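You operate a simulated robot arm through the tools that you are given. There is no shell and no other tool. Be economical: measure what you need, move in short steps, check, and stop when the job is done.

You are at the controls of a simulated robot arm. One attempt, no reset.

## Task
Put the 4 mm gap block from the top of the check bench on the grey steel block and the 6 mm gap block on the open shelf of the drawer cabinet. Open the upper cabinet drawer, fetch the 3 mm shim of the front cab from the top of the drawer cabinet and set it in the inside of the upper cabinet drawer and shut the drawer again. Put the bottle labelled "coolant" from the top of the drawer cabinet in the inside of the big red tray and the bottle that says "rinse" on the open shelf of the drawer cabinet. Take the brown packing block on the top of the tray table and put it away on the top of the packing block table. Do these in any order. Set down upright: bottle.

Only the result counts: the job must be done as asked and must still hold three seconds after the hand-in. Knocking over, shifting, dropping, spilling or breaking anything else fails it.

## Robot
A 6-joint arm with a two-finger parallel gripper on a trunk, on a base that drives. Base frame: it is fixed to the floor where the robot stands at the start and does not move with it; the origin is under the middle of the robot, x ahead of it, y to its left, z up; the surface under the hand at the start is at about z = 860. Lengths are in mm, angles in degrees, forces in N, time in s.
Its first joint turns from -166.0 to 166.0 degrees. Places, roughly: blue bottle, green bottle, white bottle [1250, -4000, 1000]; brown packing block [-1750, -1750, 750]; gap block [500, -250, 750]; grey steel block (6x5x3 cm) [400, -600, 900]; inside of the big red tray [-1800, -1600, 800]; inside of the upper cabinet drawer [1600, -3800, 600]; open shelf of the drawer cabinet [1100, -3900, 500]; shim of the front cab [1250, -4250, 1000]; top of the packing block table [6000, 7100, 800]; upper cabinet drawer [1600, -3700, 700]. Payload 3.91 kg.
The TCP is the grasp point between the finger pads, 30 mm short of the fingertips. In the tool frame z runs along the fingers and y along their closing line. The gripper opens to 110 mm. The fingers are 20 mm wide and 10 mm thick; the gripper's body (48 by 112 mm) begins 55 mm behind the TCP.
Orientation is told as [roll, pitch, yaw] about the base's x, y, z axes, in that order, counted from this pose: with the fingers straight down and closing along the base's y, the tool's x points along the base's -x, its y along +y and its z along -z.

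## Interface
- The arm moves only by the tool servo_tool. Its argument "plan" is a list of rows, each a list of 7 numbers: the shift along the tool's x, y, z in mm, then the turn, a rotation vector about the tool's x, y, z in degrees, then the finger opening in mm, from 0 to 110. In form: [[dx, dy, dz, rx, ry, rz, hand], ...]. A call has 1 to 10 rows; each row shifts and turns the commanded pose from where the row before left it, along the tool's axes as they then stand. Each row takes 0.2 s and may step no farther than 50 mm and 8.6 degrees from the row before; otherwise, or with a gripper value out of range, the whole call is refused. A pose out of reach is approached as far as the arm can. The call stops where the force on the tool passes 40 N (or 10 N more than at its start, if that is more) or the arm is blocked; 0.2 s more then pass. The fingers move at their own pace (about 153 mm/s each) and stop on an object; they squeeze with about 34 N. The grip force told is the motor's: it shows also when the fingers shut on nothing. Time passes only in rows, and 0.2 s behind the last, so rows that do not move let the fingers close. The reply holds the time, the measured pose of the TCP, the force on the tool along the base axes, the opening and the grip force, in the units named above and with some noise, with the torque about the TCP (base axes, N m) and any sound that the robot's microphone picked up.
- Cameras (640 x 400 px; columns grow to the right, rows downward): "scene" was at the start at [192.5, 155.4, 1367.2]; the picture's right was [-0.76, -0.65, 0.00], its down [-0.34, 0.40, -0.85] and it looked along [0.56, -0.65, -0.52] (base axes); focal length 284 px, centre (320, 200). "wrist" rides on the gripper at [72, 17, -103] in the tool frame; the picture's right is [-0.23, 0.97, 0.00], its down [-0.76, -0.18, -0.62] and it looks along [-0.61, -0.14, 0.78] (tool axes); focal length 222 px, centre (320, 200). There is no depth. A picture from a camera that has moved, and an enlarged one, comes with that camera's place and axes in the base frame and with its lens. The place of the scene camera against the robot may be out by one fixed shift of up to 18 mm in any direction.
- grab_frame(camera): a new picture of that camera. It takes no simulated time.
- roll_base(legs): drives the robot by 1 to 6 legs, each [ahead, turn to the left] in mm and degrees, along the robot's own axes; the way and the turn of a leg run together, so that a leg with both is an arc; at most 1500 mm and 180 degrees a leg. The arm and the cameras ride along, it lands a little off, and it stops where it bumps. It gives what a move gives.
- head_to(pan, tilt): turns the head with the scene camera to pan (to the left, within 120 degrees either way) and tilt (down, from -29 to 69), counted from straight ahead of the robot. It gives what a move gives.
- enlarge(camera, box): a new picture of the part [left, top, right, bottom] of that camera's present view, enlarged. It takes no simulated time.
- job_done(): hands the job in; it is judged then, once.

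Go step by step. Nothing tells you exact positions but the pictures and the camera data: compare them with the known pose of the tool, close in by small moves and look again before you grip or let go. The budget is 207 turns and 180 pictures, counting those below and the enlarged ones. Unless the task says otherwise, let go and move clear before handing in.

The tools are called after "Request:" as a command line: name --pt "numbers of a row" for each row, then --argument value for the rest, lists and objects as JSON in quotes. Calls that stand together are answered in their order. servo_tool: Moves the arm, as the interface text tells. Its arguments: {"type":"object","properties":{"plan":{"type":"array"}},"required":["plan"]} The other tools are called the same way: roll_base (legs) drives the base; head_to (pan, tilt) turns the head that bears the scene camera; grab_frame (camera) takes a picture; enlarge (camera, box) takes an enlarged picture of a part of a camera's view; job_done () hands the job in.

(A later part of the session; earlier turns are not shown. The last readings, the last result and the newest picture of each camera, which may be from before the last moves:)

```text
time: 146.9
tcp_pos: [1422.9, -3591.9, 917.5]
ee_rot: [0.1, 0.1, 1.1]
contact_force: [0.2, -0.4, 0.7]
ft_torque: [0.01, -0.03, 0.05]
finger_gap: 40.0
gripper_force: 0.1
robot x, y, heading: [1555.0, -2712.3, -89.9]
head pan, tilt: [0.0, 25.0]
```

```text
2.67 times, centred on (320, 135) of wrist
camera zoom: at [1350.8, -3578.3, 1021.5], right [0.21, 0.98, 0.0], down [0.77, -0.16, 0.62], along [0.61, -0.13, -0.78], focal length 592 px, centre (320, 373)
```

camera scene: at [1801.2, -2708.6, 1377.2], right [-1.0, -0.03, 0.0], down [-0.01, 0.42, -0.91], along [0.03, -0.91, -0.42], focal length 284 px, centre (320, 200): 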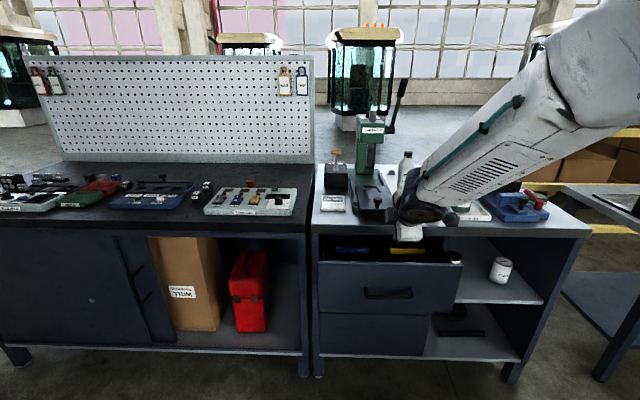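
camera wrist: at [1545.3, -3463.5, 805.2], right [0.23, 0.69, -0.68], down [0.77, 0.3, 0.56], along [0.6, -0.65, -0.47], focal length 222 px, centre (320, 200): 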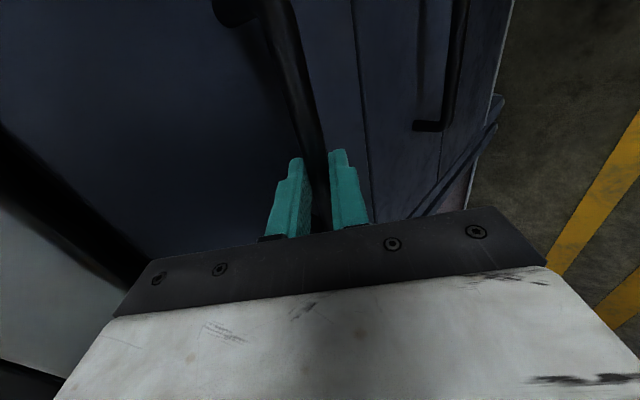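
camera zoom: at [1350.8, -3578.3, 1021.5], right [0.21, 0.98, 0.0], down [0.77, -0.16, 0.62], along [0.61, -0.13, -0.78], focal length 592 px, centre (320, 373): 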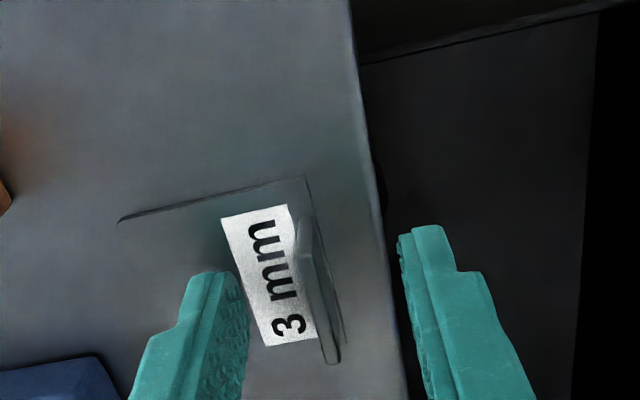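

Request:
servo_tool --pt "0 0 0 0 0 0 0" --pt "0 0 0 0 0 0 0" --pt "0 0 0 0 0 0 0"

Request:
servo_tool --pt "0 0 -30 0 0 0 0" --pt "0 0 -45 0 0 0 0" --pt "-12 40 0 0 0 0 0" --pt "-12 40 0 0 0 0 0" --pt "-12 40 0 0 0 0 0" --pt "-40 10 0 0 0 0 0" --pt "-40 0 0 0 0 0 0" --pt "-40 0 0 0 0 0 0" --pt "0 0 0 0 0 0 0"

Request:
grab_frame --camera "wrist"

Request:
grab_frame --camera "scene"

```text
time: 147.8
tcp_pos: [1423.0, -3591.9, 917.9]
ee_rot: [0.0, 0.1, 1.2]
contact_force: [0.4, 0.5, -0.1]
ft_torque: [0.0, 0.01, -0.02]
finger_gap: 2.8
gripper_force: 34.4
robot x, y, heading: [1562.5, -2713.8, -89.7]
head pan, tilt: [0.0, 25.0]
```

```text
time: 149.8
tcp_pos: [1576.4, -3462.1, 994.9]
ee_rot: [0.1, 0.1, 1.0]
contact_force: [1.2, 0.5, -0.1]
ft_torque: [-0.01, 0.01, -0.02]
finger_gap: 2.9
gripper_force: 34.1
robot x, y, heading: [1562.1, -2712.2, -89.7]
head pan, tilt: [0.0, 25.0]
```

```text
111 pictures are left
camera wrist: at [1505.1, -3447.8, 1097.7], right [0.21, 0.98, 0.0], down [0.77, -0.17, 0.62], along [0.61, -0.13, -0.78], focal length 222 px, centre (320, 200)
```

wrist: 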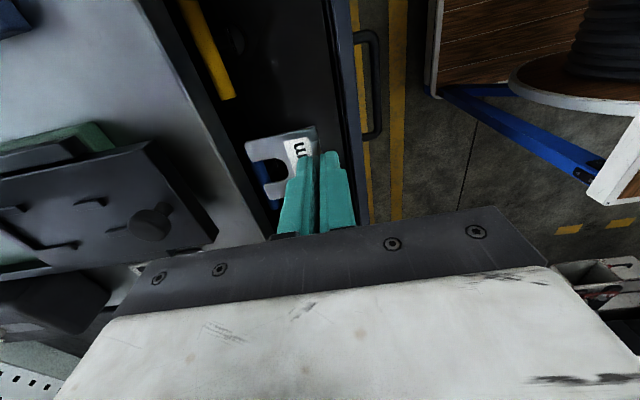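

```text
110 pictures are left
camera scene: at [1799.6, -2945.5, 1377.2], right [-1.0, 0.0, 0.0], down [0.0, 0.42, -0.91], along [0.0, -0.91, -0.42], focal length 284 px, centre (320, 200)
```

scene: 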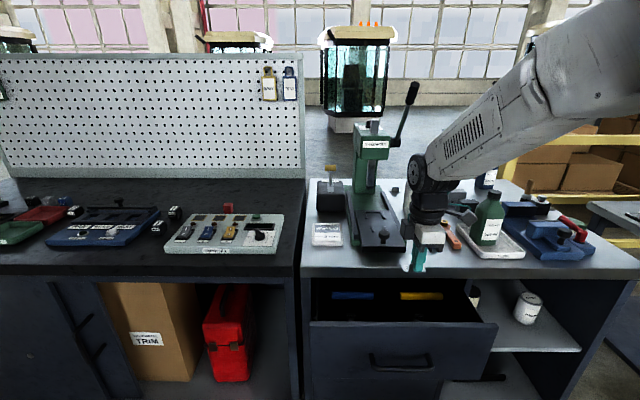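

The drawer's free strip is between y≈-3442 and the counter edge, with the other items far back. I turn the tool a quarter so that its body fits into the drawer opening.

Request:
servo_tool --pt "0 0 0 0 0 8.3 0" --pt "0 0 0 0 0 8.3 0" --pt "0 0 0 0 0 8.3 0" --pt "0 0 0 0 0 8.3 0" --pt "0 0 0 0 0 8.3 0" --pt "0 0 0 0 0 8.3 0" --pt "0 0 0 0 0 8.3 0" --pt "0 0 0 0 0 8.3 0" --pt "0 0 0 0 0 8.3 0" --pt "0 0 0 0 0 8.3 0"

Request:
servo_tool --pt "0 0 0 0 0 8 0" --pt "-38 25 0 0 0 0 0" --pt "0 0 40 0 0 0 0" --pt "0 0 40 0 0 0 0" --pt "0 0 0 0 0 0 0"

Request:
grab_frame --camera "wrist"

Request:
enlarge --camera "scene" --box '[290, 200, 530, 350]'

```text
time: 151.9
tcp_pos: [1576.1, -3460.3, 992.9]
ee_rot: [0.0, 0.1, -82.1]
contact_force: [0.5, -0.5, -0.8]
ft_torque: [-0.02, 0.0, 0.0]
finger_gap: 3.0
gripper_force: 33.9
robot x, y, heading: [1560.6, -2712.0, -89.7]
head pan, tilt: [0.0, 25.0]
```

```text
time: 153.2
tcp_pos: [1602.8, -3500.6, 914.4]
ee_rot: [-0.1, 0.2, -89.9]
contact_force: [-0.3, 0.3, 0.1]
ft_torque: [0.01, 0.0, 0.01]
finger_gap: 3.1
gripper_force: 34.7
robot x, y, heading: [1560.8, -2716.1, -89.7]
head pan, tilt: [0.0, 25.0]
```

```text
109 pictures are left
camera wrist: at [1620.7, -3429.3, 1016.7], right [0.97, -0.23, 0.0], down [-0.18, -0.76, 0.62], along [-0.14, -0.61, -0.78], focal length 222 px, centre (320, 200)
```

wrist: 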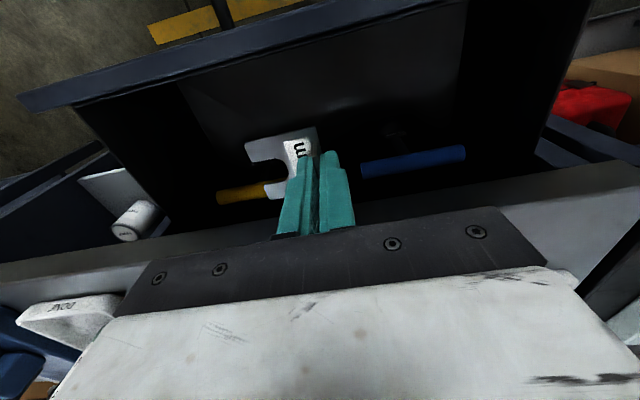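

```text
2.67 times, centred on (410, 275) of scene
camera zoom: at [1799.7, -2945.5, 1377.2], right [-1.0, 0.0, 0.0], down [0.0, 0.42, -0.91], along [0.0, -0.91, -0.42], focal length 758 px, centre (80, 0)
```

zoom: 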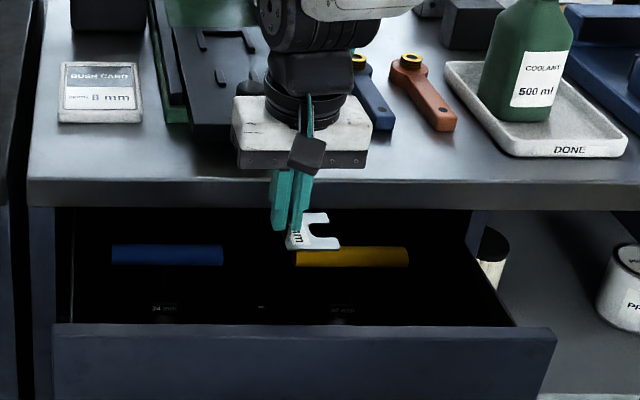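

There are small light markings in the dark of the drawer; I enlarge to see what lies there.

Request:
enlarge --camera "scene" --box '[310, 275, 490, 330]'

Request:
enlarge --camera "wrist" --box '[170, 60, 470, 210]'

```text
3.56 times, centred on (400, 302) of scene
camera zoom: at [1799.7, -2945.5, 1377.2], right [-1.0, 0.0, 0.0], down [0.0, 0.42, -0.91], along [0.0, -0.91, -0.42], focal length 1011 px, centre (36, -164)
```

zoom: 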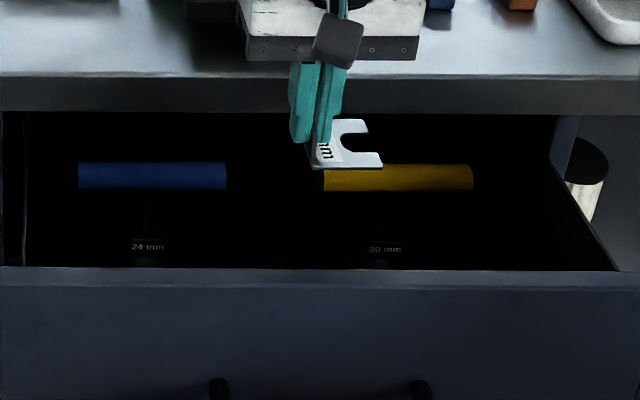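

```text
2.13 times, centred on (320, 135) of wrist
camera zoom: at [1620.7, -3429.3, 1016.7], right [0.97, -0.23, 0.0], down [-0.18, -0.76, 0.62], along [-0.14, -0.61, -0.78], focal length 474 px, centre (320, 339)
```

zoom: 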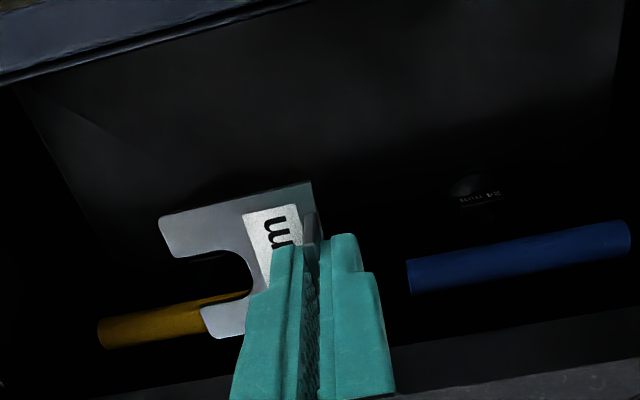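

The drawer holds two plug gauges at x≈1505 and 1704; the middle is free. With the camera housing on the hand, the quarter-turned pose would hit the drawer front, so I turn back to closing along y (140 mm gap for the 112 mm body).

Request:
servo_tool --pt "0 0 -40 0 0 -8.3 0" --pt "0 0 0 0 0 -8.3 0" --pt "0 0 0 0 0 -8.3 0" --pt "0 0 0 0 0 -8.3 0" --pt "0 0 0 0 0 -8.3 0" --pt "0 0 0 0 0 -8.3 0" --pt "0 0 0 0 0 -8.3 0" --pt "0 0 0 0 0 -8.3 0" --pt "0 0 0 0 0 -8.3 0" --pt "0 0 0 0 0 -8.3 0"

Request:
servo_tool --pt "0 0 0 0 0 -7 0" --pt "0 -9 0 0 0 0 0" --pt "0 0 40 0 0 0 0" --pt "0 0 40 0 0 0 0" --pt "0 0 0 0 0 0 0"

Request:
grab_frame --camera "wrist"

```text
time: 155.3
tcp_pos: [1601.9, -3499.5, 953.0]
ee_rot: [0.2, 0.1, -6.8]
contact_force: [-0.3, -0.3, -0.5]
ft_torque: [0.01, -0.02, 0.03]
finger_gap: 3.1
gripper_force: 33.7
robot x, y, heading: [1560.8, -2715.3, -89.8]
head pan, tilt: [0.0, 25.0]
```

```text
time: 156.6
tcp_pos: [1604.3, -3506.8, 873.6]
ee_rot: [0.1, 0.0, 0.1]
contact_force: [-1.0, 0.3, 0.4]
ft_torque: [0.02, 0.0, 0.0]
finger_gap: 2.7
gripper_force: 34.3
robot x, y, heading: [1558.2, -2717.5, -89.9]
head pan, tilt: [0.0, 25.0]
```

```text
105 pictures are left
camera wrist: at [1532.2, -3492.3, 977.5], right [0.23, 0.97, 0.0], down [0.76, -0.18, 0.62], along [0.61, -0.14, -0.78], focal length 222 px, centre (320, 200)
```

wrist: 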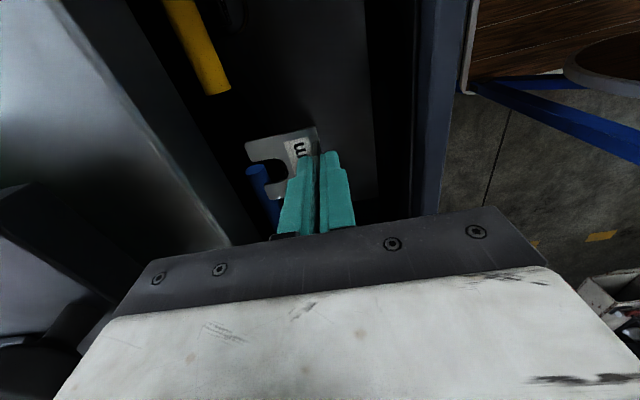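

Both edges measured: -3579 and -3446. I centre at y=-3512 and descend in stages.

Request:
servo_tool --pt "0 -5 0 0 0 0 0" --pt "0 0 20 0 0 0 0" --pt "0 0 20 0 0 0 0" --pt "0 0 20 0 0 0 0" --pt "0 0 15 0 0 0 0" --pt "0 0 15 0 0 0 0" --pt "0 0 0 0 0 0 0"

Request:
grab_frame --camera "wrist"

Request:
enlarge --camera "scene" --box '[290, 200, 530, 350]'

```text
time: 158.2
tcp_pos: [1601.2, -3512.3, 785.3]
ee_rot: [0.1, 0.2, 0.1]
contact_force: [0.0, -0.7, -0.8]
ft_torque: [0.0, 0.01, 0.01]
finger_gap: 3.0
gripper_force: 33.9
robot x, y, heading: [1563.1, -2716.1, -89.8]
head pan, tilt: [0.0, 25.0]
```

```text
104 pictures are left
camera wrist: at [1529.5, -3496.5, 887.1], right [0.23, 0.97, 0.0], down [0.76, -0.18, 0.62], along [0.61, -0.14, -0.78], focal length 222 px, centre (320, 200)
```

wrist: 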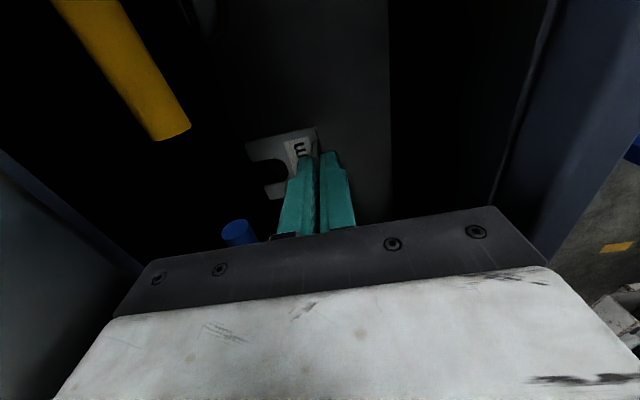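

```text
2.67 times, centred on (410, 275) of scene
camera zoom: at [1799.7, -2945.5, 1377.2], right [-1.0, 0.0, 0.0], down [0.0, 0.42, -0.91], along [0.0, -0.91, -0.42], focal length 758 px, centre (80, 0)
```

zoom: 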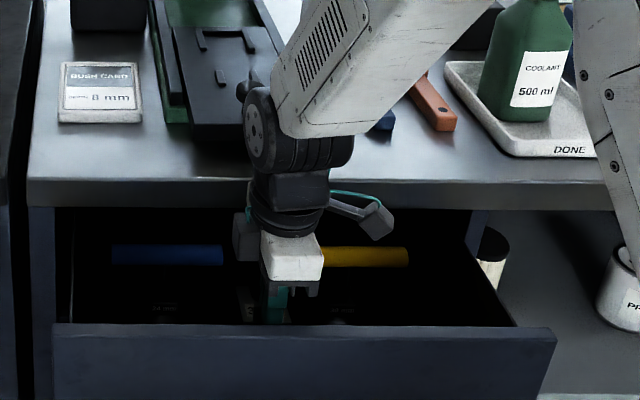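

Request:
servo_tool --pt "0 0 12 0 0 0 0" --pt "0 0 12 0 0 0 0" --pt "0 0 6 0 0 0 0" --pt "0 0 6 0 0 0 0" --pt "0 0 3 0 0 0 0" --pt "0 0 3 0 0 0 0" --pt "0 0 3 0 0 0 0" --pt "0 0 0 0 0 0 0"

Request:
grab_frame --camera "wrist"

```text
time: 159.9
tcp_pos: [1601.3, -3512.4, 739.1]
ee_rot: [0.1, 0.1, 0.1]
contact_force: [0.4, 0.1, -1.0]
ft_torque: [-0.03, 0.03, -0.02]
finger_gap: 3.1
gripper_force: 34.0
robot x, y, heading: [1562.0, -2717.5, -89.8]
head pan, tilt: [0.0, 25.0]
```

```text
102 pictures are left
camera wrist: at [1529.4, -3497.1, 841.9], right [0.23, 0.97, 0.0], down [0.76, -0.18, 0.62], along [0.61, -0.14, -0.78], focal length 222 px, centre (320, 200)
```

wrist: 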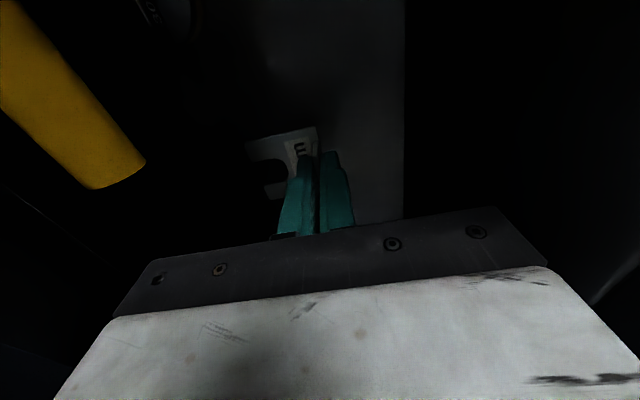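

The drawer floor looks to be at z≈652, so about 50 mm lower. Continuing in small steps with an eye on the scene view.

Request:
servo_tool --pt "0 0 10 0 0 0 0" --pt "0 0 10 0 0 0 0" --pt "0 0 6 0 0 0 0" --pt "0 0 0 0 0 0 0"

Request:
enlarge --camera "scene" --box '[290, 200, 530, 350]'

```text
time: 160.9
tcp_pos: [1600.8, -3513.4, 712.1]
ee_rot: [0.1, 0.1, 0.0]
contact_force: [0.2, -0.6, -0.3]
ft_torque: [0.02, -0.01, 0.01]
finger_gap: 3.0
gripper_force: 34.3
robot x, y, heading: [1561.1, -2713.0, -89.8]
head pan, tilt: [0.0, 25.0]
```

```text
2.67 times, centred on (410, 275) of scene
camera zoom: at [1799.7, -2945.5, 1377.2], right [-1.0, 0.0, 0.0], down [0.0, 0.42, -0.91], along [0.0, -0.91, -0.42], focal length 758 px, centre (80, 0)
```

zoom: 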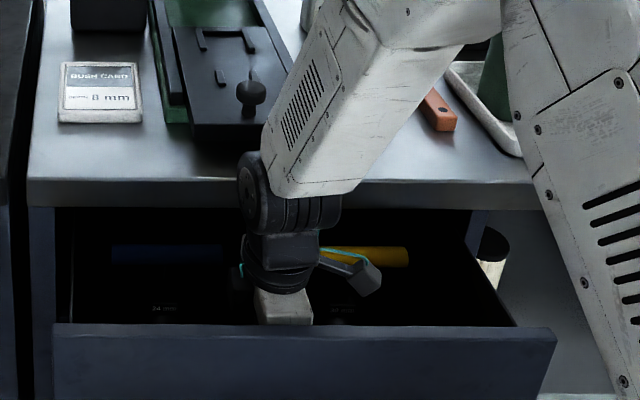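

Request:
servo_tool --pt "0 0 8 0 0 0 0" --pt "0 0 6 0 0 0 0" --pt "0 0 3 0 0 0 0" --pt "0 0 2 0 0 0 0" --pt "0 0 2 0 0 0 0" --pt "0 0 2 0 0 0 0" --pt "0 0 2 0 0 0 0" --pt "0 0 2 0 0 0 0" --pt "0 0 0 0 0 0 0"

Request:
grab_frame --camera "wrist"

```text
time: 162.9
tcp_pos: [1601.7, -3512.9, 685.9]
ee_rot: [0.1, 0.1, 0.1]
contact_force: [0.1, 1.0, 13.1]
ft_torque: [0.0, 0.04, -0.03]
finger_gap: 3.1
gripper_force: 33.8
robot x, y, heading: [1561.5, -2717.8, -89.7]
head pan, tilt: [0.0, 25.0]
```

```text
100 pictures are left
camera wrist: at [1529.5, -3497.1, 789.8], right [0.23, 0.97, 0.0], down [0.76, -0.18, 0.62], along [0.61, -0.14, -0.78], focal length 222 px, centre (320, 200)
```

wrist: 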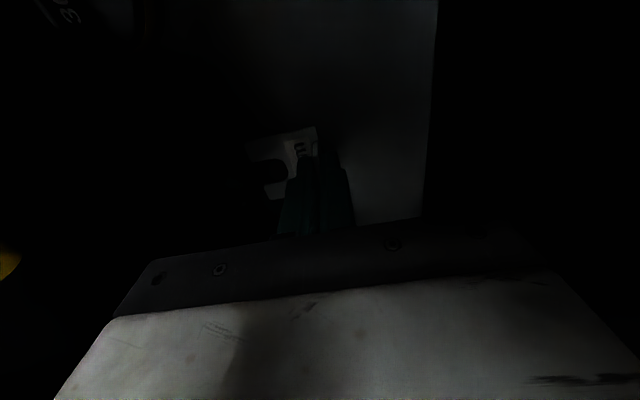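

Contact at z≈686 as expected, 13 N. I let go and come straight up.

Request:
servo_tool --pt "0 0 0 0 0 0 25" --pt "0 0 0 0 0 0 25" --pt "0 0 -20 0 0 0 25" --pt "0 0 -40 0 0 0 25" --pt "0 0 -40 0 0 0 25" --pt "0 0 -40 0 0 0 25" --pt "0 0 -40 0 0 0 25" --pt "0 0 -40 0 0 0 25" --pt "0 0 -40 0 0 0 25" --pt "0 0 0 0 0 0 25"

Request:
grab_frame --camera "wrist"

```text
time: 165.2
tcp_pos: [1598.7, -3514.3, 947.1]
ee_rot: [0.1, 0.1, 0.0]
contact_force: [0.1, -0.3, -0.4]
ft_torque: [0.0, 0.01, -0.01]
finger_gap: 24.9
gripper_force: 0.0
robot x, y, heading: [1559.3, -2711.8, -90.4]
head pan, tilt: [0.0, 25.0]
```

```text
99 pictures are left
camera wrist: at [1527.5, -3499.0, 1049.8], right [0.23, 0.97, 0.0], down [0.76, -0.18, 0.62], along [0.61, -0.14, -0.78], focal length 222 px, centre (320, 200)
```

wrist: 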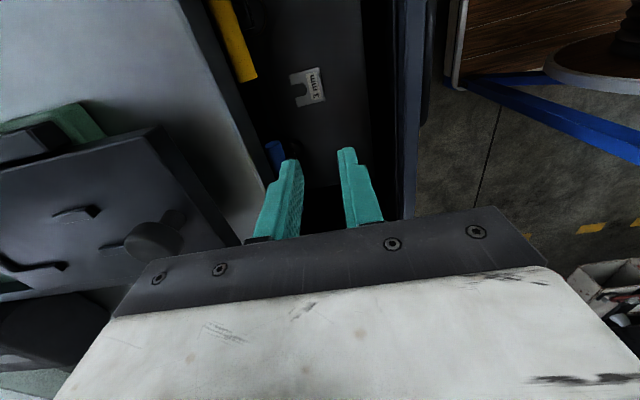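

The 3 mm shim lies in the drawer. To shut it, I back off 170 mm and take the 45° forward pose with closed fingers, then push the drawer front above the handle.

Request:
roll_base --legs '[[-175, 0]]'

Request:
servo_tool --pt "0 0 -25 0 0 8.5 0" --pt "0 0 -25 0 0 8.5 0" --pt "0 0 -25 0 0 8.5 0" --pt "0 0 0 0 0 8.5 0" --pt "0 0 0 0 0 8.5 0" --pt "0 0 0 0 0 8.5 0" --pt "0 0 0 0 0 8.5 0" --pt "0 0 0 0 0 8.5 0" --pt "0 0 0 0 0 8.5 0" --pt "0 0 0 0 0 8.5 0"

Request:
servo_tool --pt "0 0 0 0 0 5 0" --pt "0 0 0 0 -7.5 0 0" --pt "0 0 0 0 -7.5 0 0" --pt "0 0 0 0 -7.5 0 0" --pt "0 0 0 0 -7.5 0 0" --pt "0 0 0 0 -7.5 0 0" --pt "0 0 0 0 -7.5 0 0" --pt "0 0 0 0 0 0 0"

```text
time: 166.6
tcp_pos: [1597.5, -3341.0, 946.1]
ee_rot: [0.1, 0.1, -0.1]
contact_force: [0.0, 1.0, -0.2]
ft_torque: [-0.03, -0.02, 0.0]
finger_gap: 24.9
gripper_force: 0.0
robot x, y, heading: [1558.6, -2540.4, -89.5]
head pan, tilt: [0.0, 25.0]
```

```text
time: 168.8
tcp_pos: [1597.4, -3339.8, 1021.6]
ee_rot: [-0.1, 0.2, -85.1]
contact_force: [0.4, 0.4, 0.2]
ft_torque: [-0.01, -0.02, 0.0]
finger_gap: 0.0
gripper_force: 33.7
robot x, y, heading: [1558.2, -2542.5, -89.9]
head pan, tilt: [0.0, 25.0]
```

```text
time: 170.6
tcp_pos: [1596.7, -3340.8, 1021.7]
ee_rot: [-0.6, -42.8, -89.9]
contact_force: [0.1, 0.7, -0.3]
ft_torque: [-0.02, 0.01, 0.0]
finger_gap: 0.0
gripper_force: 33.8
robot x, y, heading: [1559.5, -2542.2, -89.8]
head pan, tilt: [0.0, 25.0]
```

Request:
servo_tool --pt "25.4 0 35.4 0 0 0 0" --pt "25.4 0 35.4 0 0 0 0" --pt "25.4 0 35.4 0 0 0 0" --pt "25.4 0 35.4 0 0 0 0" --pt "25.4 0 35.4 0 0 0 0" --pt "0 0 0 0 0 0 0"

Request:
grab_frame --camera "scene"

Request:
grab_frame --camera "wrist"

```text
time: 172.0
tcp_pos: [1604.4, -3372.9, 818.1]
ee_rot: [0.1, -45.0, -90.6]
contact_force: [0.7, 0.0, 0.4]
ft_torque: [-0.04, -0.01, 0.03]
finger_gap: 0.2
gripper_force: 34.0
out of reach, approached as far as the arm can: row 1, 5
robot x, y, heading: [1560.5, -2544.9, -89.7]
head pan, tilt: [0.0, 25.0]
```

```text
98 pictures are left
camera scene: at [1798.9, -2772.3, 1377.2], right [-1.0, 0.0, 0.0], down [0.0, 0.42, -0.91], along [0.0, -0.91, -0.42], focal length 284 px, centre (320, 200)
```

scene: 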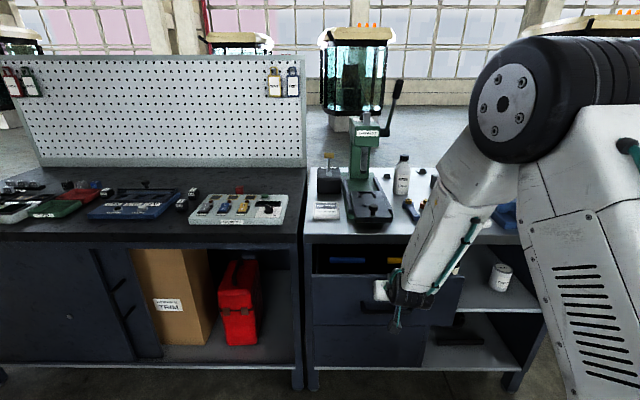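

```text
97 pictures are left
camera wrist: at [1622.8, -3250.6, 838.9], right [0.97, -0.17, 0.16], down [-0.18, -0.1, 0.98], along [-0.15, -0.98, -0.12], focal length 222 px, centre (320, 200)
```

wrist: 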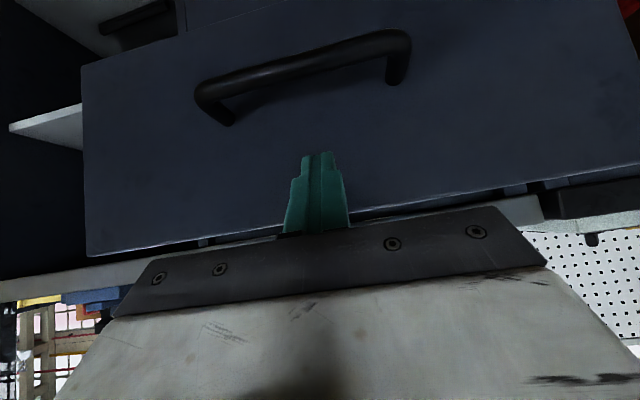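

The fingertips face the panel between its top edge and the handle. Pushing by driving ahead.

Request:
roll_base --legs '[[120, 0], [70, 0]]'

Request:
grab_frame --camera "scene"

```text
time: 173.9
tcp_pos: [1611.1, -3564.4, 818.2]
ee_rot: [0.1, -44.9, -90.0]
contact_force: [-0.4, 0.7, 0.5]
ft_torque: [0.0, -0.02, -0.01]
finger_gap: 0.2
gripper_force: 34.3
robot x, y, heading: [1560.8, -2732.2, -89.5]
head pan, tilt: [0.0, 25.0]
```

```text
96 pictures are left
camera scene: at [1801.5, -2962.2, 1377.2], right [-1.0, -0.01, 0.0], down [0.0, 0.42, -0.91], along [0.01, -0.91, -0.42], focal length 284 px, centre (320, 200)
```

scene: 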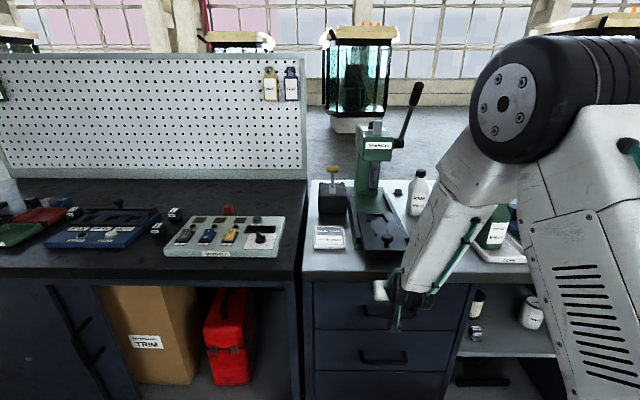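

Nearly shut; I push the rest with small arm steps until it meets the stop.

Request:
servo_tool --pt "-4 0 4 0 0 0 0" --pt "-4 0 4 0 0 0 0" --pt "-3 0 3 0 0 0 0" --pt "-3 0 3 0 0 0 0" --pt "-3 0 3 0 0 0 0" --pt "0 0 0 0 0 0 0"

Request:
grab_frame --camera "wrist"

```text
time: 174.3
tcp_pos: [1610.1, -3565.1, 817.1]
ee_rot: [0.1, -44.4, -90.0]
contact_force: [0.1, 13.0, 6.6]
ft_torque: [0.0, 0.03, -0.01]
finger_gap: 0.0
gripper_force: 33.8
robot x, y, heading: [1561.5, -2733.4, -89.8]
head pan, tilt: [0.0, 25.0]
stopped in row 2: the force on the tool passed its limit at 50 N (the readings are from after the stop); the commanded pose is now the measured one
```

```text
95 pictures are left
camera wrist: at [1628.1, -3441.6, 838.5], right [0.97, -0.16, 0.16], down [-0.18, -0.11, 0.98], along [-0.14, -0.98, -0.13], focal length 222 px, centre (320, 200)
```

wrist: 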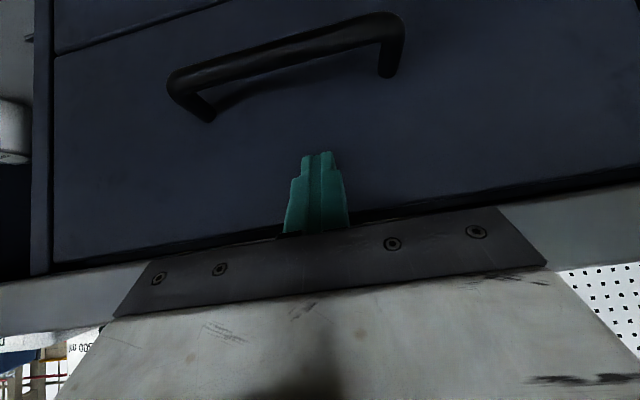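

The drawer has met its stop (handle back at y≈-3562). I retract, rise and shift toward the rinse bottle's line.

Request:
servo_tool --pt "0 0 -40 0 0 0 40" --pt "-12 0 -45 0 0 0 90" --pt "-32 0 -32 0 0 0 100" --pt "-32 0 -32 0 0 0 100" --pt "-32 0 -32 0 0 0 100" --pt "-32 0 -32 0 0 0 100" --pt "-32 0 -32 0 0 0 100" --pt "-32 0 -32 0 0 0 100" --pt "0 -45 0 0 0 0 100" --pt "0 -45 0 0 0 0 100"

Request:
servo_tool --pt "0 -36 0 0 0 0 100" --pt "0 -36 0 0 0 0 100" --pt "0 0 0 0 0 0 100"

Request:
grab_frame --camera "scene"

```text
time: 176.5
tcp_pos: [1517.8, -3516.1, 1157.3]
ee_rot: [0.2, -44.6, -90.1]
contact_force: [0.0, 0.0, -0.1]
ft_torque: [-0.01, -0.01, 0.0]
finger_gap: 100.0
gripper_force: 0.1
robot x, y, heading: [1558.9, -2732.6, -89.5]
head pan, tilt: [0.0, 25.0]
```

```text
time: 177.3
tcp_pos: [1448.2, -3515.8, 1156.9]
ee_rot: [0.1, -44.5, -90.0]
contact_force: [0.0, -0.2, 0.6]
ft_torque: [0.01, -0.02, -0.05]
finger_gap: 99.9
gripper_force: 0.1
robot x, y, heading: [1560.1, -2731.3, -89.5]
head pan, tilt: [0.0, 25.0]
```

```text
94 pictures are left
camera scene: at [1801.4, -2961.9, 1377.2], right [-1.0, -0.01, 0.0], down [0.0, 0.42, -0.91], along [0.01, -0.91, -0.42], focal length 284 px, centre (320, 200)
```

scene: 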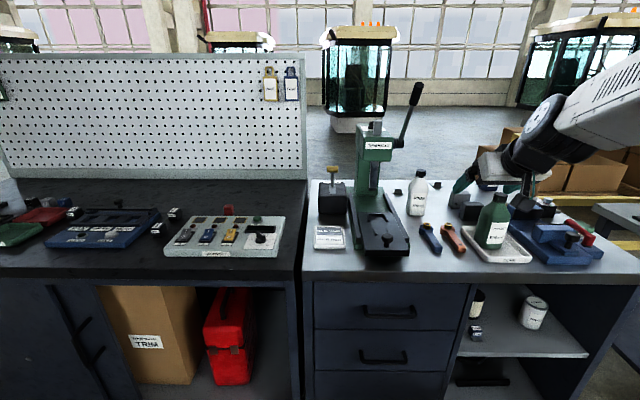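

The drawer is shut. I drive 230 mm nearer and look at the rinse bottle with the wrist camera.

Request:
roll_base --legs '[[230, 0]]'

Request:
grab_frame --camera "wrist"

Request:
grab_frame --camera "scene"

```text
time: 179.0
tcp_pos: [1449.1, -3748.7, 1157.5]
ee_rot: [0.0, -44.5, -90.2]
contact_force: [0.0, -0.5, 0.6]
ft_torque: [-0.01, 0.01, 0.02]
finger_gap: 100.1
gripper_force: 0.2
robot x, y, heading: [1559.7, -2967.3, -89.5]
head pan, tilt: [0.0, 25.0]
```

```text
93 pictures are left
camera wrist: at [1466.4, -3625.4, 1179.8], right [0.97, -0.16, 0.16], down [-0.18, -0.11, 0.98], along [-0.14, -0.98, -0.13], focal length 222 px, centre (320, 200)
```

wrist: 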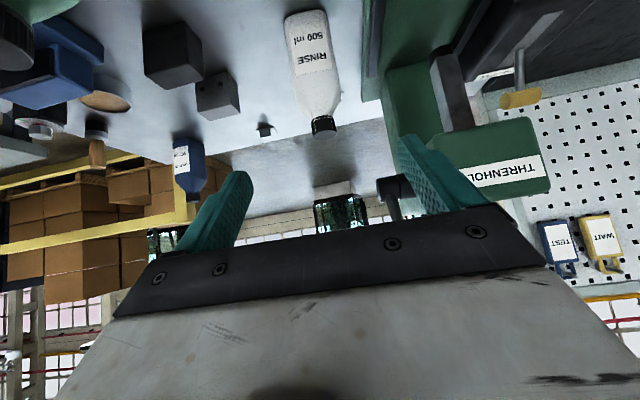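

```text
92 pictures are left
camera scene: at [1802.9, -3194.7, 1377.2], right [-1.0, -0.01, 0.0], down [0.0, 0.42, -0.91], along [0.01, -0.91, -0.42], focal length 284 px, centre (320, 200)
```

scene: 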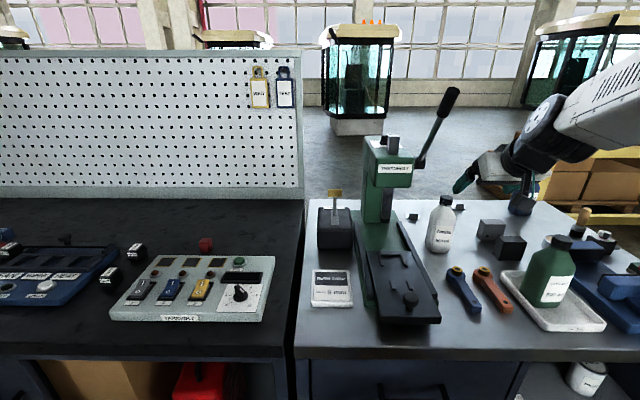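

The rinse bottle's axis is about (1447,-3918). I come in front of it at z≈955 and look again.

Request:
servo_tool --pt "17.1 -0.4 40 0 0 0 85" --pt "17.1 -0.4 40 0 0 0 85" --pt "17.1 -0.4 40 0 0 0 85" --pt "17.1 -0.4 40 0 0 0 85" --pt "17.1 -0.4 40 0 0 0 85" --pt "0 0 0 0 0 0 85"

Request:
grab_frame --camera "wrist"

Request:
enlarge --camera "scene" --box '[340, 150, 580, 300]'

```text
time: 180.4
tcp_pos: [1446.3, -3826.3, 954.3]
ee_rot: [0.0, -44.5, -90.3]
contact_force: [0.4, 0.1, -0.1]
ft_torque: [-0.02, 0.02, -0.01]
finger_gap: 85.0
gripper_force: 0.0
robot x, y, heading: [1562.5, -2963.4, -89.8]
head pan, tilt: [0.0, 25.0]
```

```text
91 pictures are left
camera wrist: at [1463.5, -3703.6, 977.6], right [0.97, -0.16, 0.16], down [-0.18, -0.11, 0.98], along [-0.14, -0.98, -0.13], focal length 222 px, centre (320, 200)
```

wrist: 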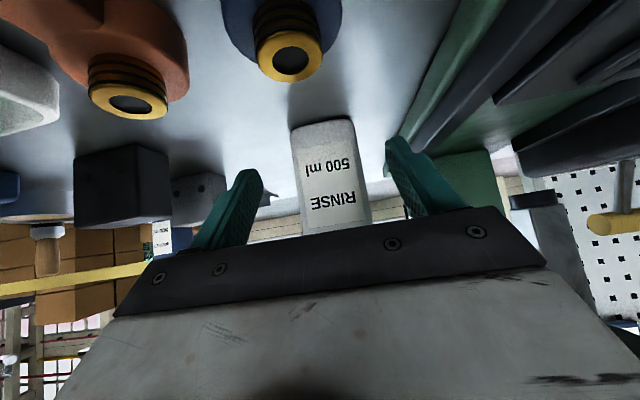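

```text
2.67 times, centred on (460, 225) of scene
camera zoom: at [1802.9, -3194.6, 1377.2], right [-1.0, -0.01, 0.0], down [0.0, 0.42, -0.91], along [0.01, -0.91, -0.42], focal length 758 px, centre (-53, 133)
```

zoom: 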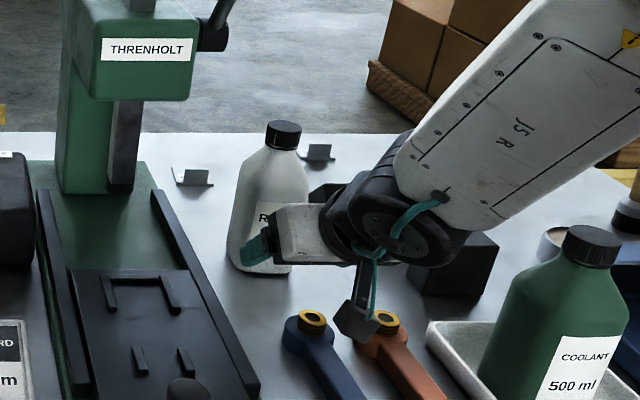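

The bottle is 61 mm wide, centred x≈1450, front face y≈-3903, square to me. Moving in.

Request:
servo_tool --pt "-20 1.3 22 0 0 0 85" --pt "-20 1.3 22 0 0 0 85" --pt "-20 1.3 22 0 0 0 85" --pt "0 0 0 0 0 0 85"

Request:
grab_frame --camera "wrist"

Request:
enlarge --camera "scene" --box '[340, 150, 580, 300]'

```text
time: 181.4
tcp_pos: [1450.6, -3915.3, 950.2]
ee_rot: [0.0, -44.5, -90.1]
contact_force: [0.8, -0.4, -0.2]
ft_torque: [-0.04, 0.0, -0.01]
finger_gap: 85.0
gripper_force: 0.0
robot x, y, heading: [1562.8, -2965.2, -89.7]
head pan, tilt: [0.0, 25.0]
```

```text
89 pictures are left
camera wrist: at [1468.7, -3792.9, 972.2], right [0.97, -0.16, 0.16], down [-0.18, -0.11, 0.98], along [-0.14, -0.98, -0.13], focal length 222 px, centre (320, 200)
```

wrist: 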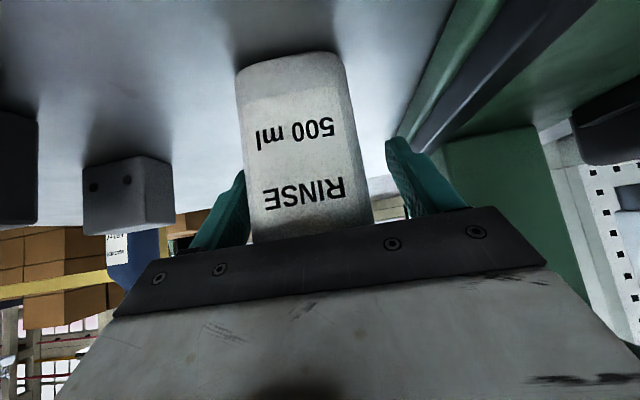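

```text
2.67 times, centred on (460, 225) of scene
camera zoom: at [1802.9, -3194.6, 1377.2], right [-1.0, -0.01, 0.0], down [0.0, 0.42, -0.91], along [0.01, -0.91, -0.42], focal length 758 px, centre (-53, 133)
```

zoom: 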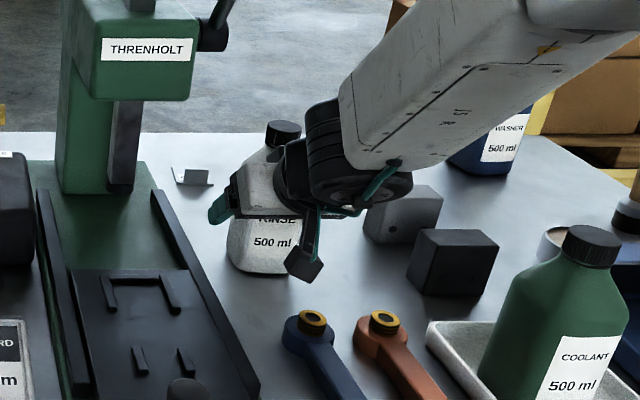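

Request:
servo_tool --pt "0 -3 0 0 0 0 85" --pt "0 0 0 0 0 0 70" --pt "0 0 0 0 0 0 40" --pt "0 0 0 0 0 0 40" --pt "0 0 0 0 0 0 40"

Request:
grab_frame --camera "wrist"

```text
time: 182.6
tcp_pos: [1446.5, -3916.3, 949.1]
ee_rot: [0.1, -44.5, -90.1]
contact_force: [-2.7, -0.6, 1.7]
ft_torque: [-0.11, 0.31, 0.02]
finger_gap: 65.9
gripper_force: 34.4
robot x, y, heading: [1561.1, -2965.3, -89.8]
head pan, tilt: [0.0, 25.0]
```

```text
87 pictures are left
camera wrist: at [1465.3, -3793.0, 972.4], right [0.97, -0.16, 0.16], down [-0.18, -0.11, 0.98], along [-0.14, -0.98, -0.13], focal length 222 px, centre (320, 200)
```

wrist: 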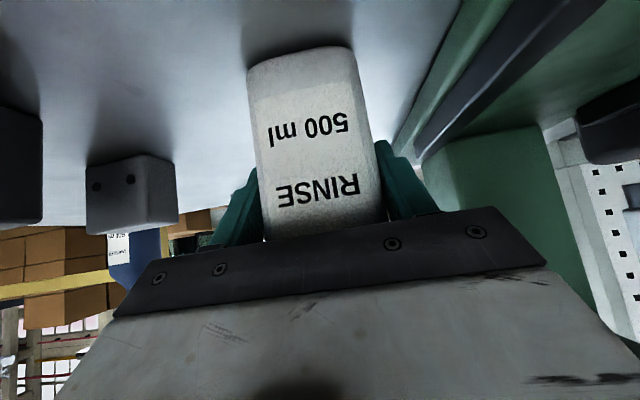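

Gripped (66 mm). Lifting.

Request:
servo_tool --pt "-14 0 -14 0 0 0 40" --pt "-28 0 -28 0 0 0 40" --pt "-32 0 -32 0 0 0 40" --pt "-32 0 -32 0 0 0 40" --pt "-32 0 -32 0 0 0 40" --pt "0 0 0 0 0 0 40"

Request:
grab_frame --camera "wrist"

Request:
enlarge --camera "scene" --box '[340, 100, 580, 250]'

```text
time: 184.0
tcp_pos: [1447.7, -3918.6, 1144.4]
ee_rot: [0.1, -44.4, -90.2]
contact_force: [0.8, -0.1, -5.8]
ft_torque: [0.05, 0.02, -0.01]
finger_gap: 66.1
gripper_force: 33.9
robot x, y, heading: [1564.0, -2965.5, -89.6]
head pan, tilt: [0.0, 25.0]
```

```text
86 pictures are left
camera wrist: at [1464.8, -3795.6, 1167.3], right [0.97, -0.17, 0.16], down [-0.18, -0.11, 0.98], along [-0.14, -0.98, -0.13], focal length 222 px, centre (320, 200)
```

wrist: 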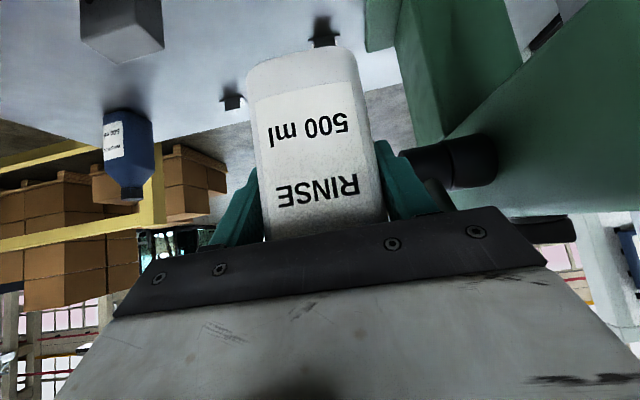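

```text
2.67 times, centred on (460, 175) of scene
camera zoom: at [1802.9, -3195.0, 1377.2], right [-1.0, -0.01, 0.0], down [0.0, 0.42, -0.91], along [0.01, -0.91, -0.42], focal length 758 px, centre (-53, 267)
```

zoom: 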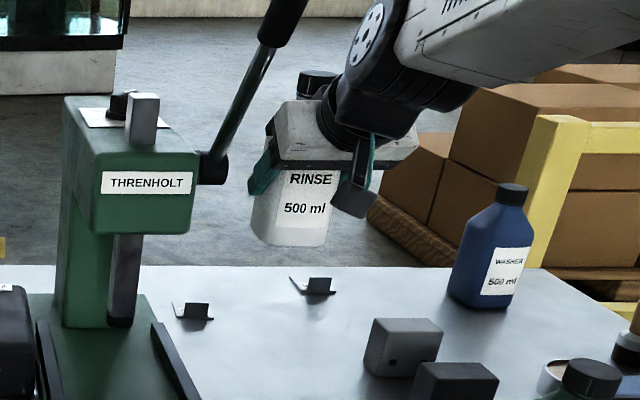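

The bottle hangs upright. I back the robot off, retract the arm a little, and shift right to stand in front of the shelf.

Request:
roll_base --legs '[[-310, 0]]'

Request:
servo_tool --pt "32 0 -35 0 0 0 40" --pt "32 0 -35 0 0 0 40" --pt "32 0 -35 0 0 0 40" --pt "32 0 -35 0 0 0 40" --pt "0 0 0 0 0 0 40"

Request:
roll_base --legs '[[0, -90], [415, 0], [0, 90]]'

Request:
grab_frame --camera "scene"

```text
time: 186.1
tcp_pos: [1441.5, -3611.0, 1145.7]
ee_rot: [0.0, -44.4, -90.2]
contact_force: [0.2, -0.5, -4.9]
ft_torque: [0.05, 0.03, 0.0]
finger_gap: 65.8
gripper_force: 34.1
robot x, y, heading: [1558.6, -2653.7, -89.6]
head pan, tilt: [0.0, 25.0]
```

```text
time: 187.3
tcp_pos: [1442.0, -3421.4, 1153.8]
ee_rot: [0.0, -44.5, -90.4]
contact_force: [0.0, -0.3, -5.1]
ft_torque: [0.08, -0.02, -0.02]
finger_gap: 65.9
gripper_force: 33.8
robot x, y, heading: [1559.4, -2656.9, -89.9]
head pan, tilt: [0.0, 25.0]
```

```text
time: 197.6
tcp_pos: [1040.5, -3428.0, 1155.0]
ee_rot: [0.0, -44.5, -88.6]
contact_force: [-0.5, 0.4, -5.5]
ft_torque: [0.08, 0.04, -0.01]
finger_gap: 65.7
gripper_force: 34.5
robot x, y, heading: [1139.8, -2662.8, -88.1]
head pan, tilt: [0.0, 25.0]
```

```text
84 pictures are left
camera scene: at [1383.0, -2884.5, 1377.2], right [-1.0, -0.03, 0.0], down [-0.01, 0.42, -0.91], along [0.03, -0.91, -0.42], focal length 284 px, centre (320, 200)
```

scene: 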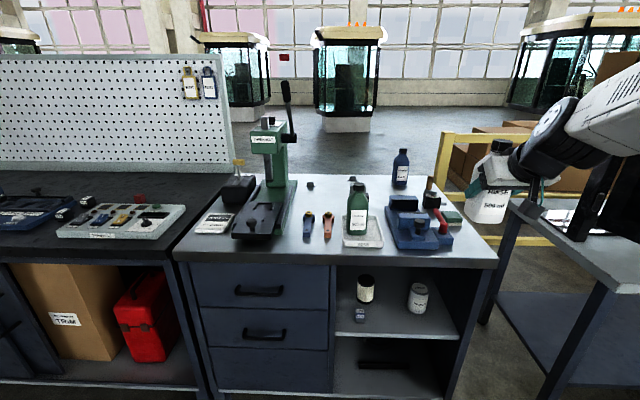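

The shelf bay between the cans at x≈1135 is free. I move over and descend in front of the cabinet.

Request:
servo_tool --pt "-4 31.7 30 0 0 0 40" --pt "-4 31.7 30 0 0 0 40" --pt "-4 31.7 30 0 0 0 40" --pt "30 0 30 0 0 0 40" --pt "30 0 30 0 0 0 40" --pt "30 0 30 0 0 0 40" --pt "30 0 30 0 0 0 40" --pt "30 0 30 0 0 0 40" --pt "30 0 30 0 0 0 40" --pt "0 0 0 0 0 0 40"

Request:
servo_tool --pt "29 0 31 0 0 0 40" --pt "29 0 31 0 0 0 40" --pt "29 0 31 0 0 0 40" --pt "0 0 0 0 0 0 40"

Request:
grab_frame --camera "wrist"

```text
time: 199.8
tcp_pos: [1165.6, -3489.8, 902.8]
ee_rot: [-0.6, -44.3, -88.7]
contact_force: [-0.3, 0.6, -6.6]
ft_torque: [0.05, -0.02, 0.0]
finger_gap: 65.8
gripper_force: 33.9
out of reach, approached as far as the arm can: row 5, 6, 7, 8, 9
robot x, y, heading: [1138.8, -2662.2, -88.2]
head pan, tilt: [0.0, 25.0]
```

```text
time: 200.8
tcp_pos: [1200.8, -3489.2, 806.0]
ee_rot: [-0.3, -44.4, -89.0]
contact_force: [0.7, 0.5, -5.7]
ft_torque: [0.07, 0.04, 0.04]
finger_gap: 65.6
gripper_force: 33.7
out of reach, approached as far as the arm can: row 1, 2, 3
robot x, y, heading: [1137.3, -2660.9, -88.1]
head pan, tilt: [0.0, 25.0]
```

```text
83 pictures are left
camera wrist: at [1216.2, -3365.6, 830.7], right [0.98, -0.15, 0.16], down [-0.17, -0.11, 0.98], along [-0.13, -0.98, -0.13], focal length 222 px, centre (320, 200)
```

wrist: 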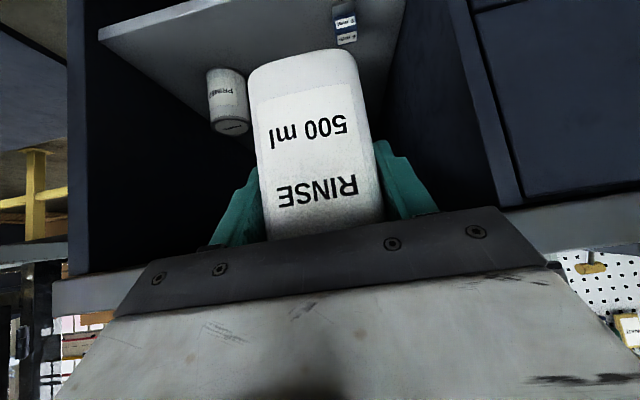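

The low limit depends on the tool's yaw relative to the arm. I turn the tool about 12° to the right and try again, shifting back to x≈1135.

Request:
servo_tool --pt "-10 0 -10 4.2 0 4.2 40" --pt "0 0 0 4.2 0 4.2 40" --pt "-7 -30 7 0 0 0 40" --pt "-7 -30 7 0 0 0 40" --pt "0 0 0 0 0 0 40"

Request:
servo_tool --pt "20 0 20 0 0 0 40" --pt "20 0 25 0 0 0 40" --pt "20 0 25 0 0 0 40" --pt "0 0 0 0 0 0 40"

```text
time: 202.0
tcp_pos: [1140.3, -3496.9, 822.5]
ee_rot: [-0.1, -44.5, -100.4]
contact_force: [-0.6, -0.3, -5.0]
ft_torque: [0.07, 0.0, 0.02]
finger_gap: 65.5
gripper_force: 34.4
robot x, y, heading: [1138.0, -2663.1, -88.2]
head pan, tilt: [0.0, 25.0]
```

```text
time: 203.0
tcp_pos: [1138.6, -3502.8, 728.7]
ee_rot: [-0.9, -44.3, -100.0]
contact_force: [1.4, 0.2, -6.1]
ft_torque: [0.1, 0.03, 0.0]
finger_gap: 65.7
gripper_force: 34.5
robot x, y, heading: [1133.9, -2660.3, -88.1]
head pan, tilt: [0.0, 25.0]
```

Request:
servo_tool --pt "10.8 3 43 0 0 0 40" --pt "10.8 3 43 0 0 0 40" --pt "10.8 3 43 0 0 0 40" --pt "0 0 0 0 0 0 40"

Request:
grab_frame --camera "wrist"

Request:
grab_frame --camera "scene"

```text
time: 204.0
tcp_pos: [1135.9, -3573.1, 618.7]
ee_rot: [-0.8, -44.4, -100.1]
contact_force: [-1.6, 0.9, -5.3]
ft_torque: [0.1, -0.03, 0.0]
finger_gap: 65.3
gripper_force: 33.7
out of reach, approached as far as the arm can: row 1
robot x, y, heading: [1135.1, -2661.9, -88.1]
head pan, tilt: [0.0, 25.0]
```

```text
82 pictures are left
camera wrist: at [1176.1, -3456.8, 640.6], right [0.93, -0.34, 0.15], down [-0.19, -0.08, 0.98], along [-0.32, -0.94, -0.13], focal length 222 px, centre (320, 200)
```

wrist: 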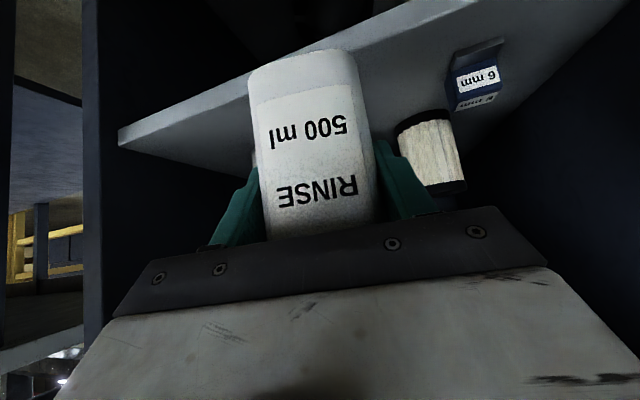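

```text
81 pictures are left
camera scene: at [1383.1, -2884.5, 1377.2], right [-1.0, -0.03, 0.0], down [-0.01, 0.42, -0.91], along [0.03, -0.91, -0.42], focal length 284 px, centre (320, 200)
```

scene: 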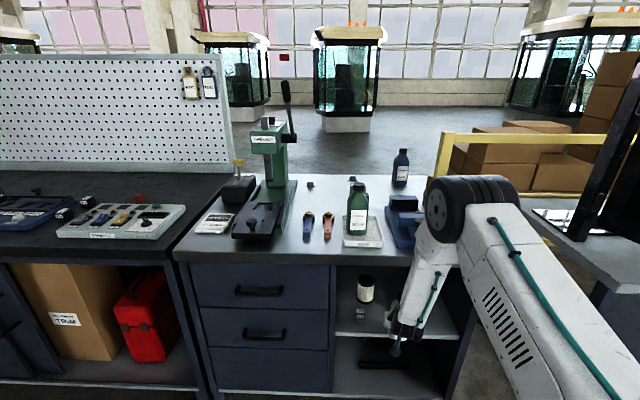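

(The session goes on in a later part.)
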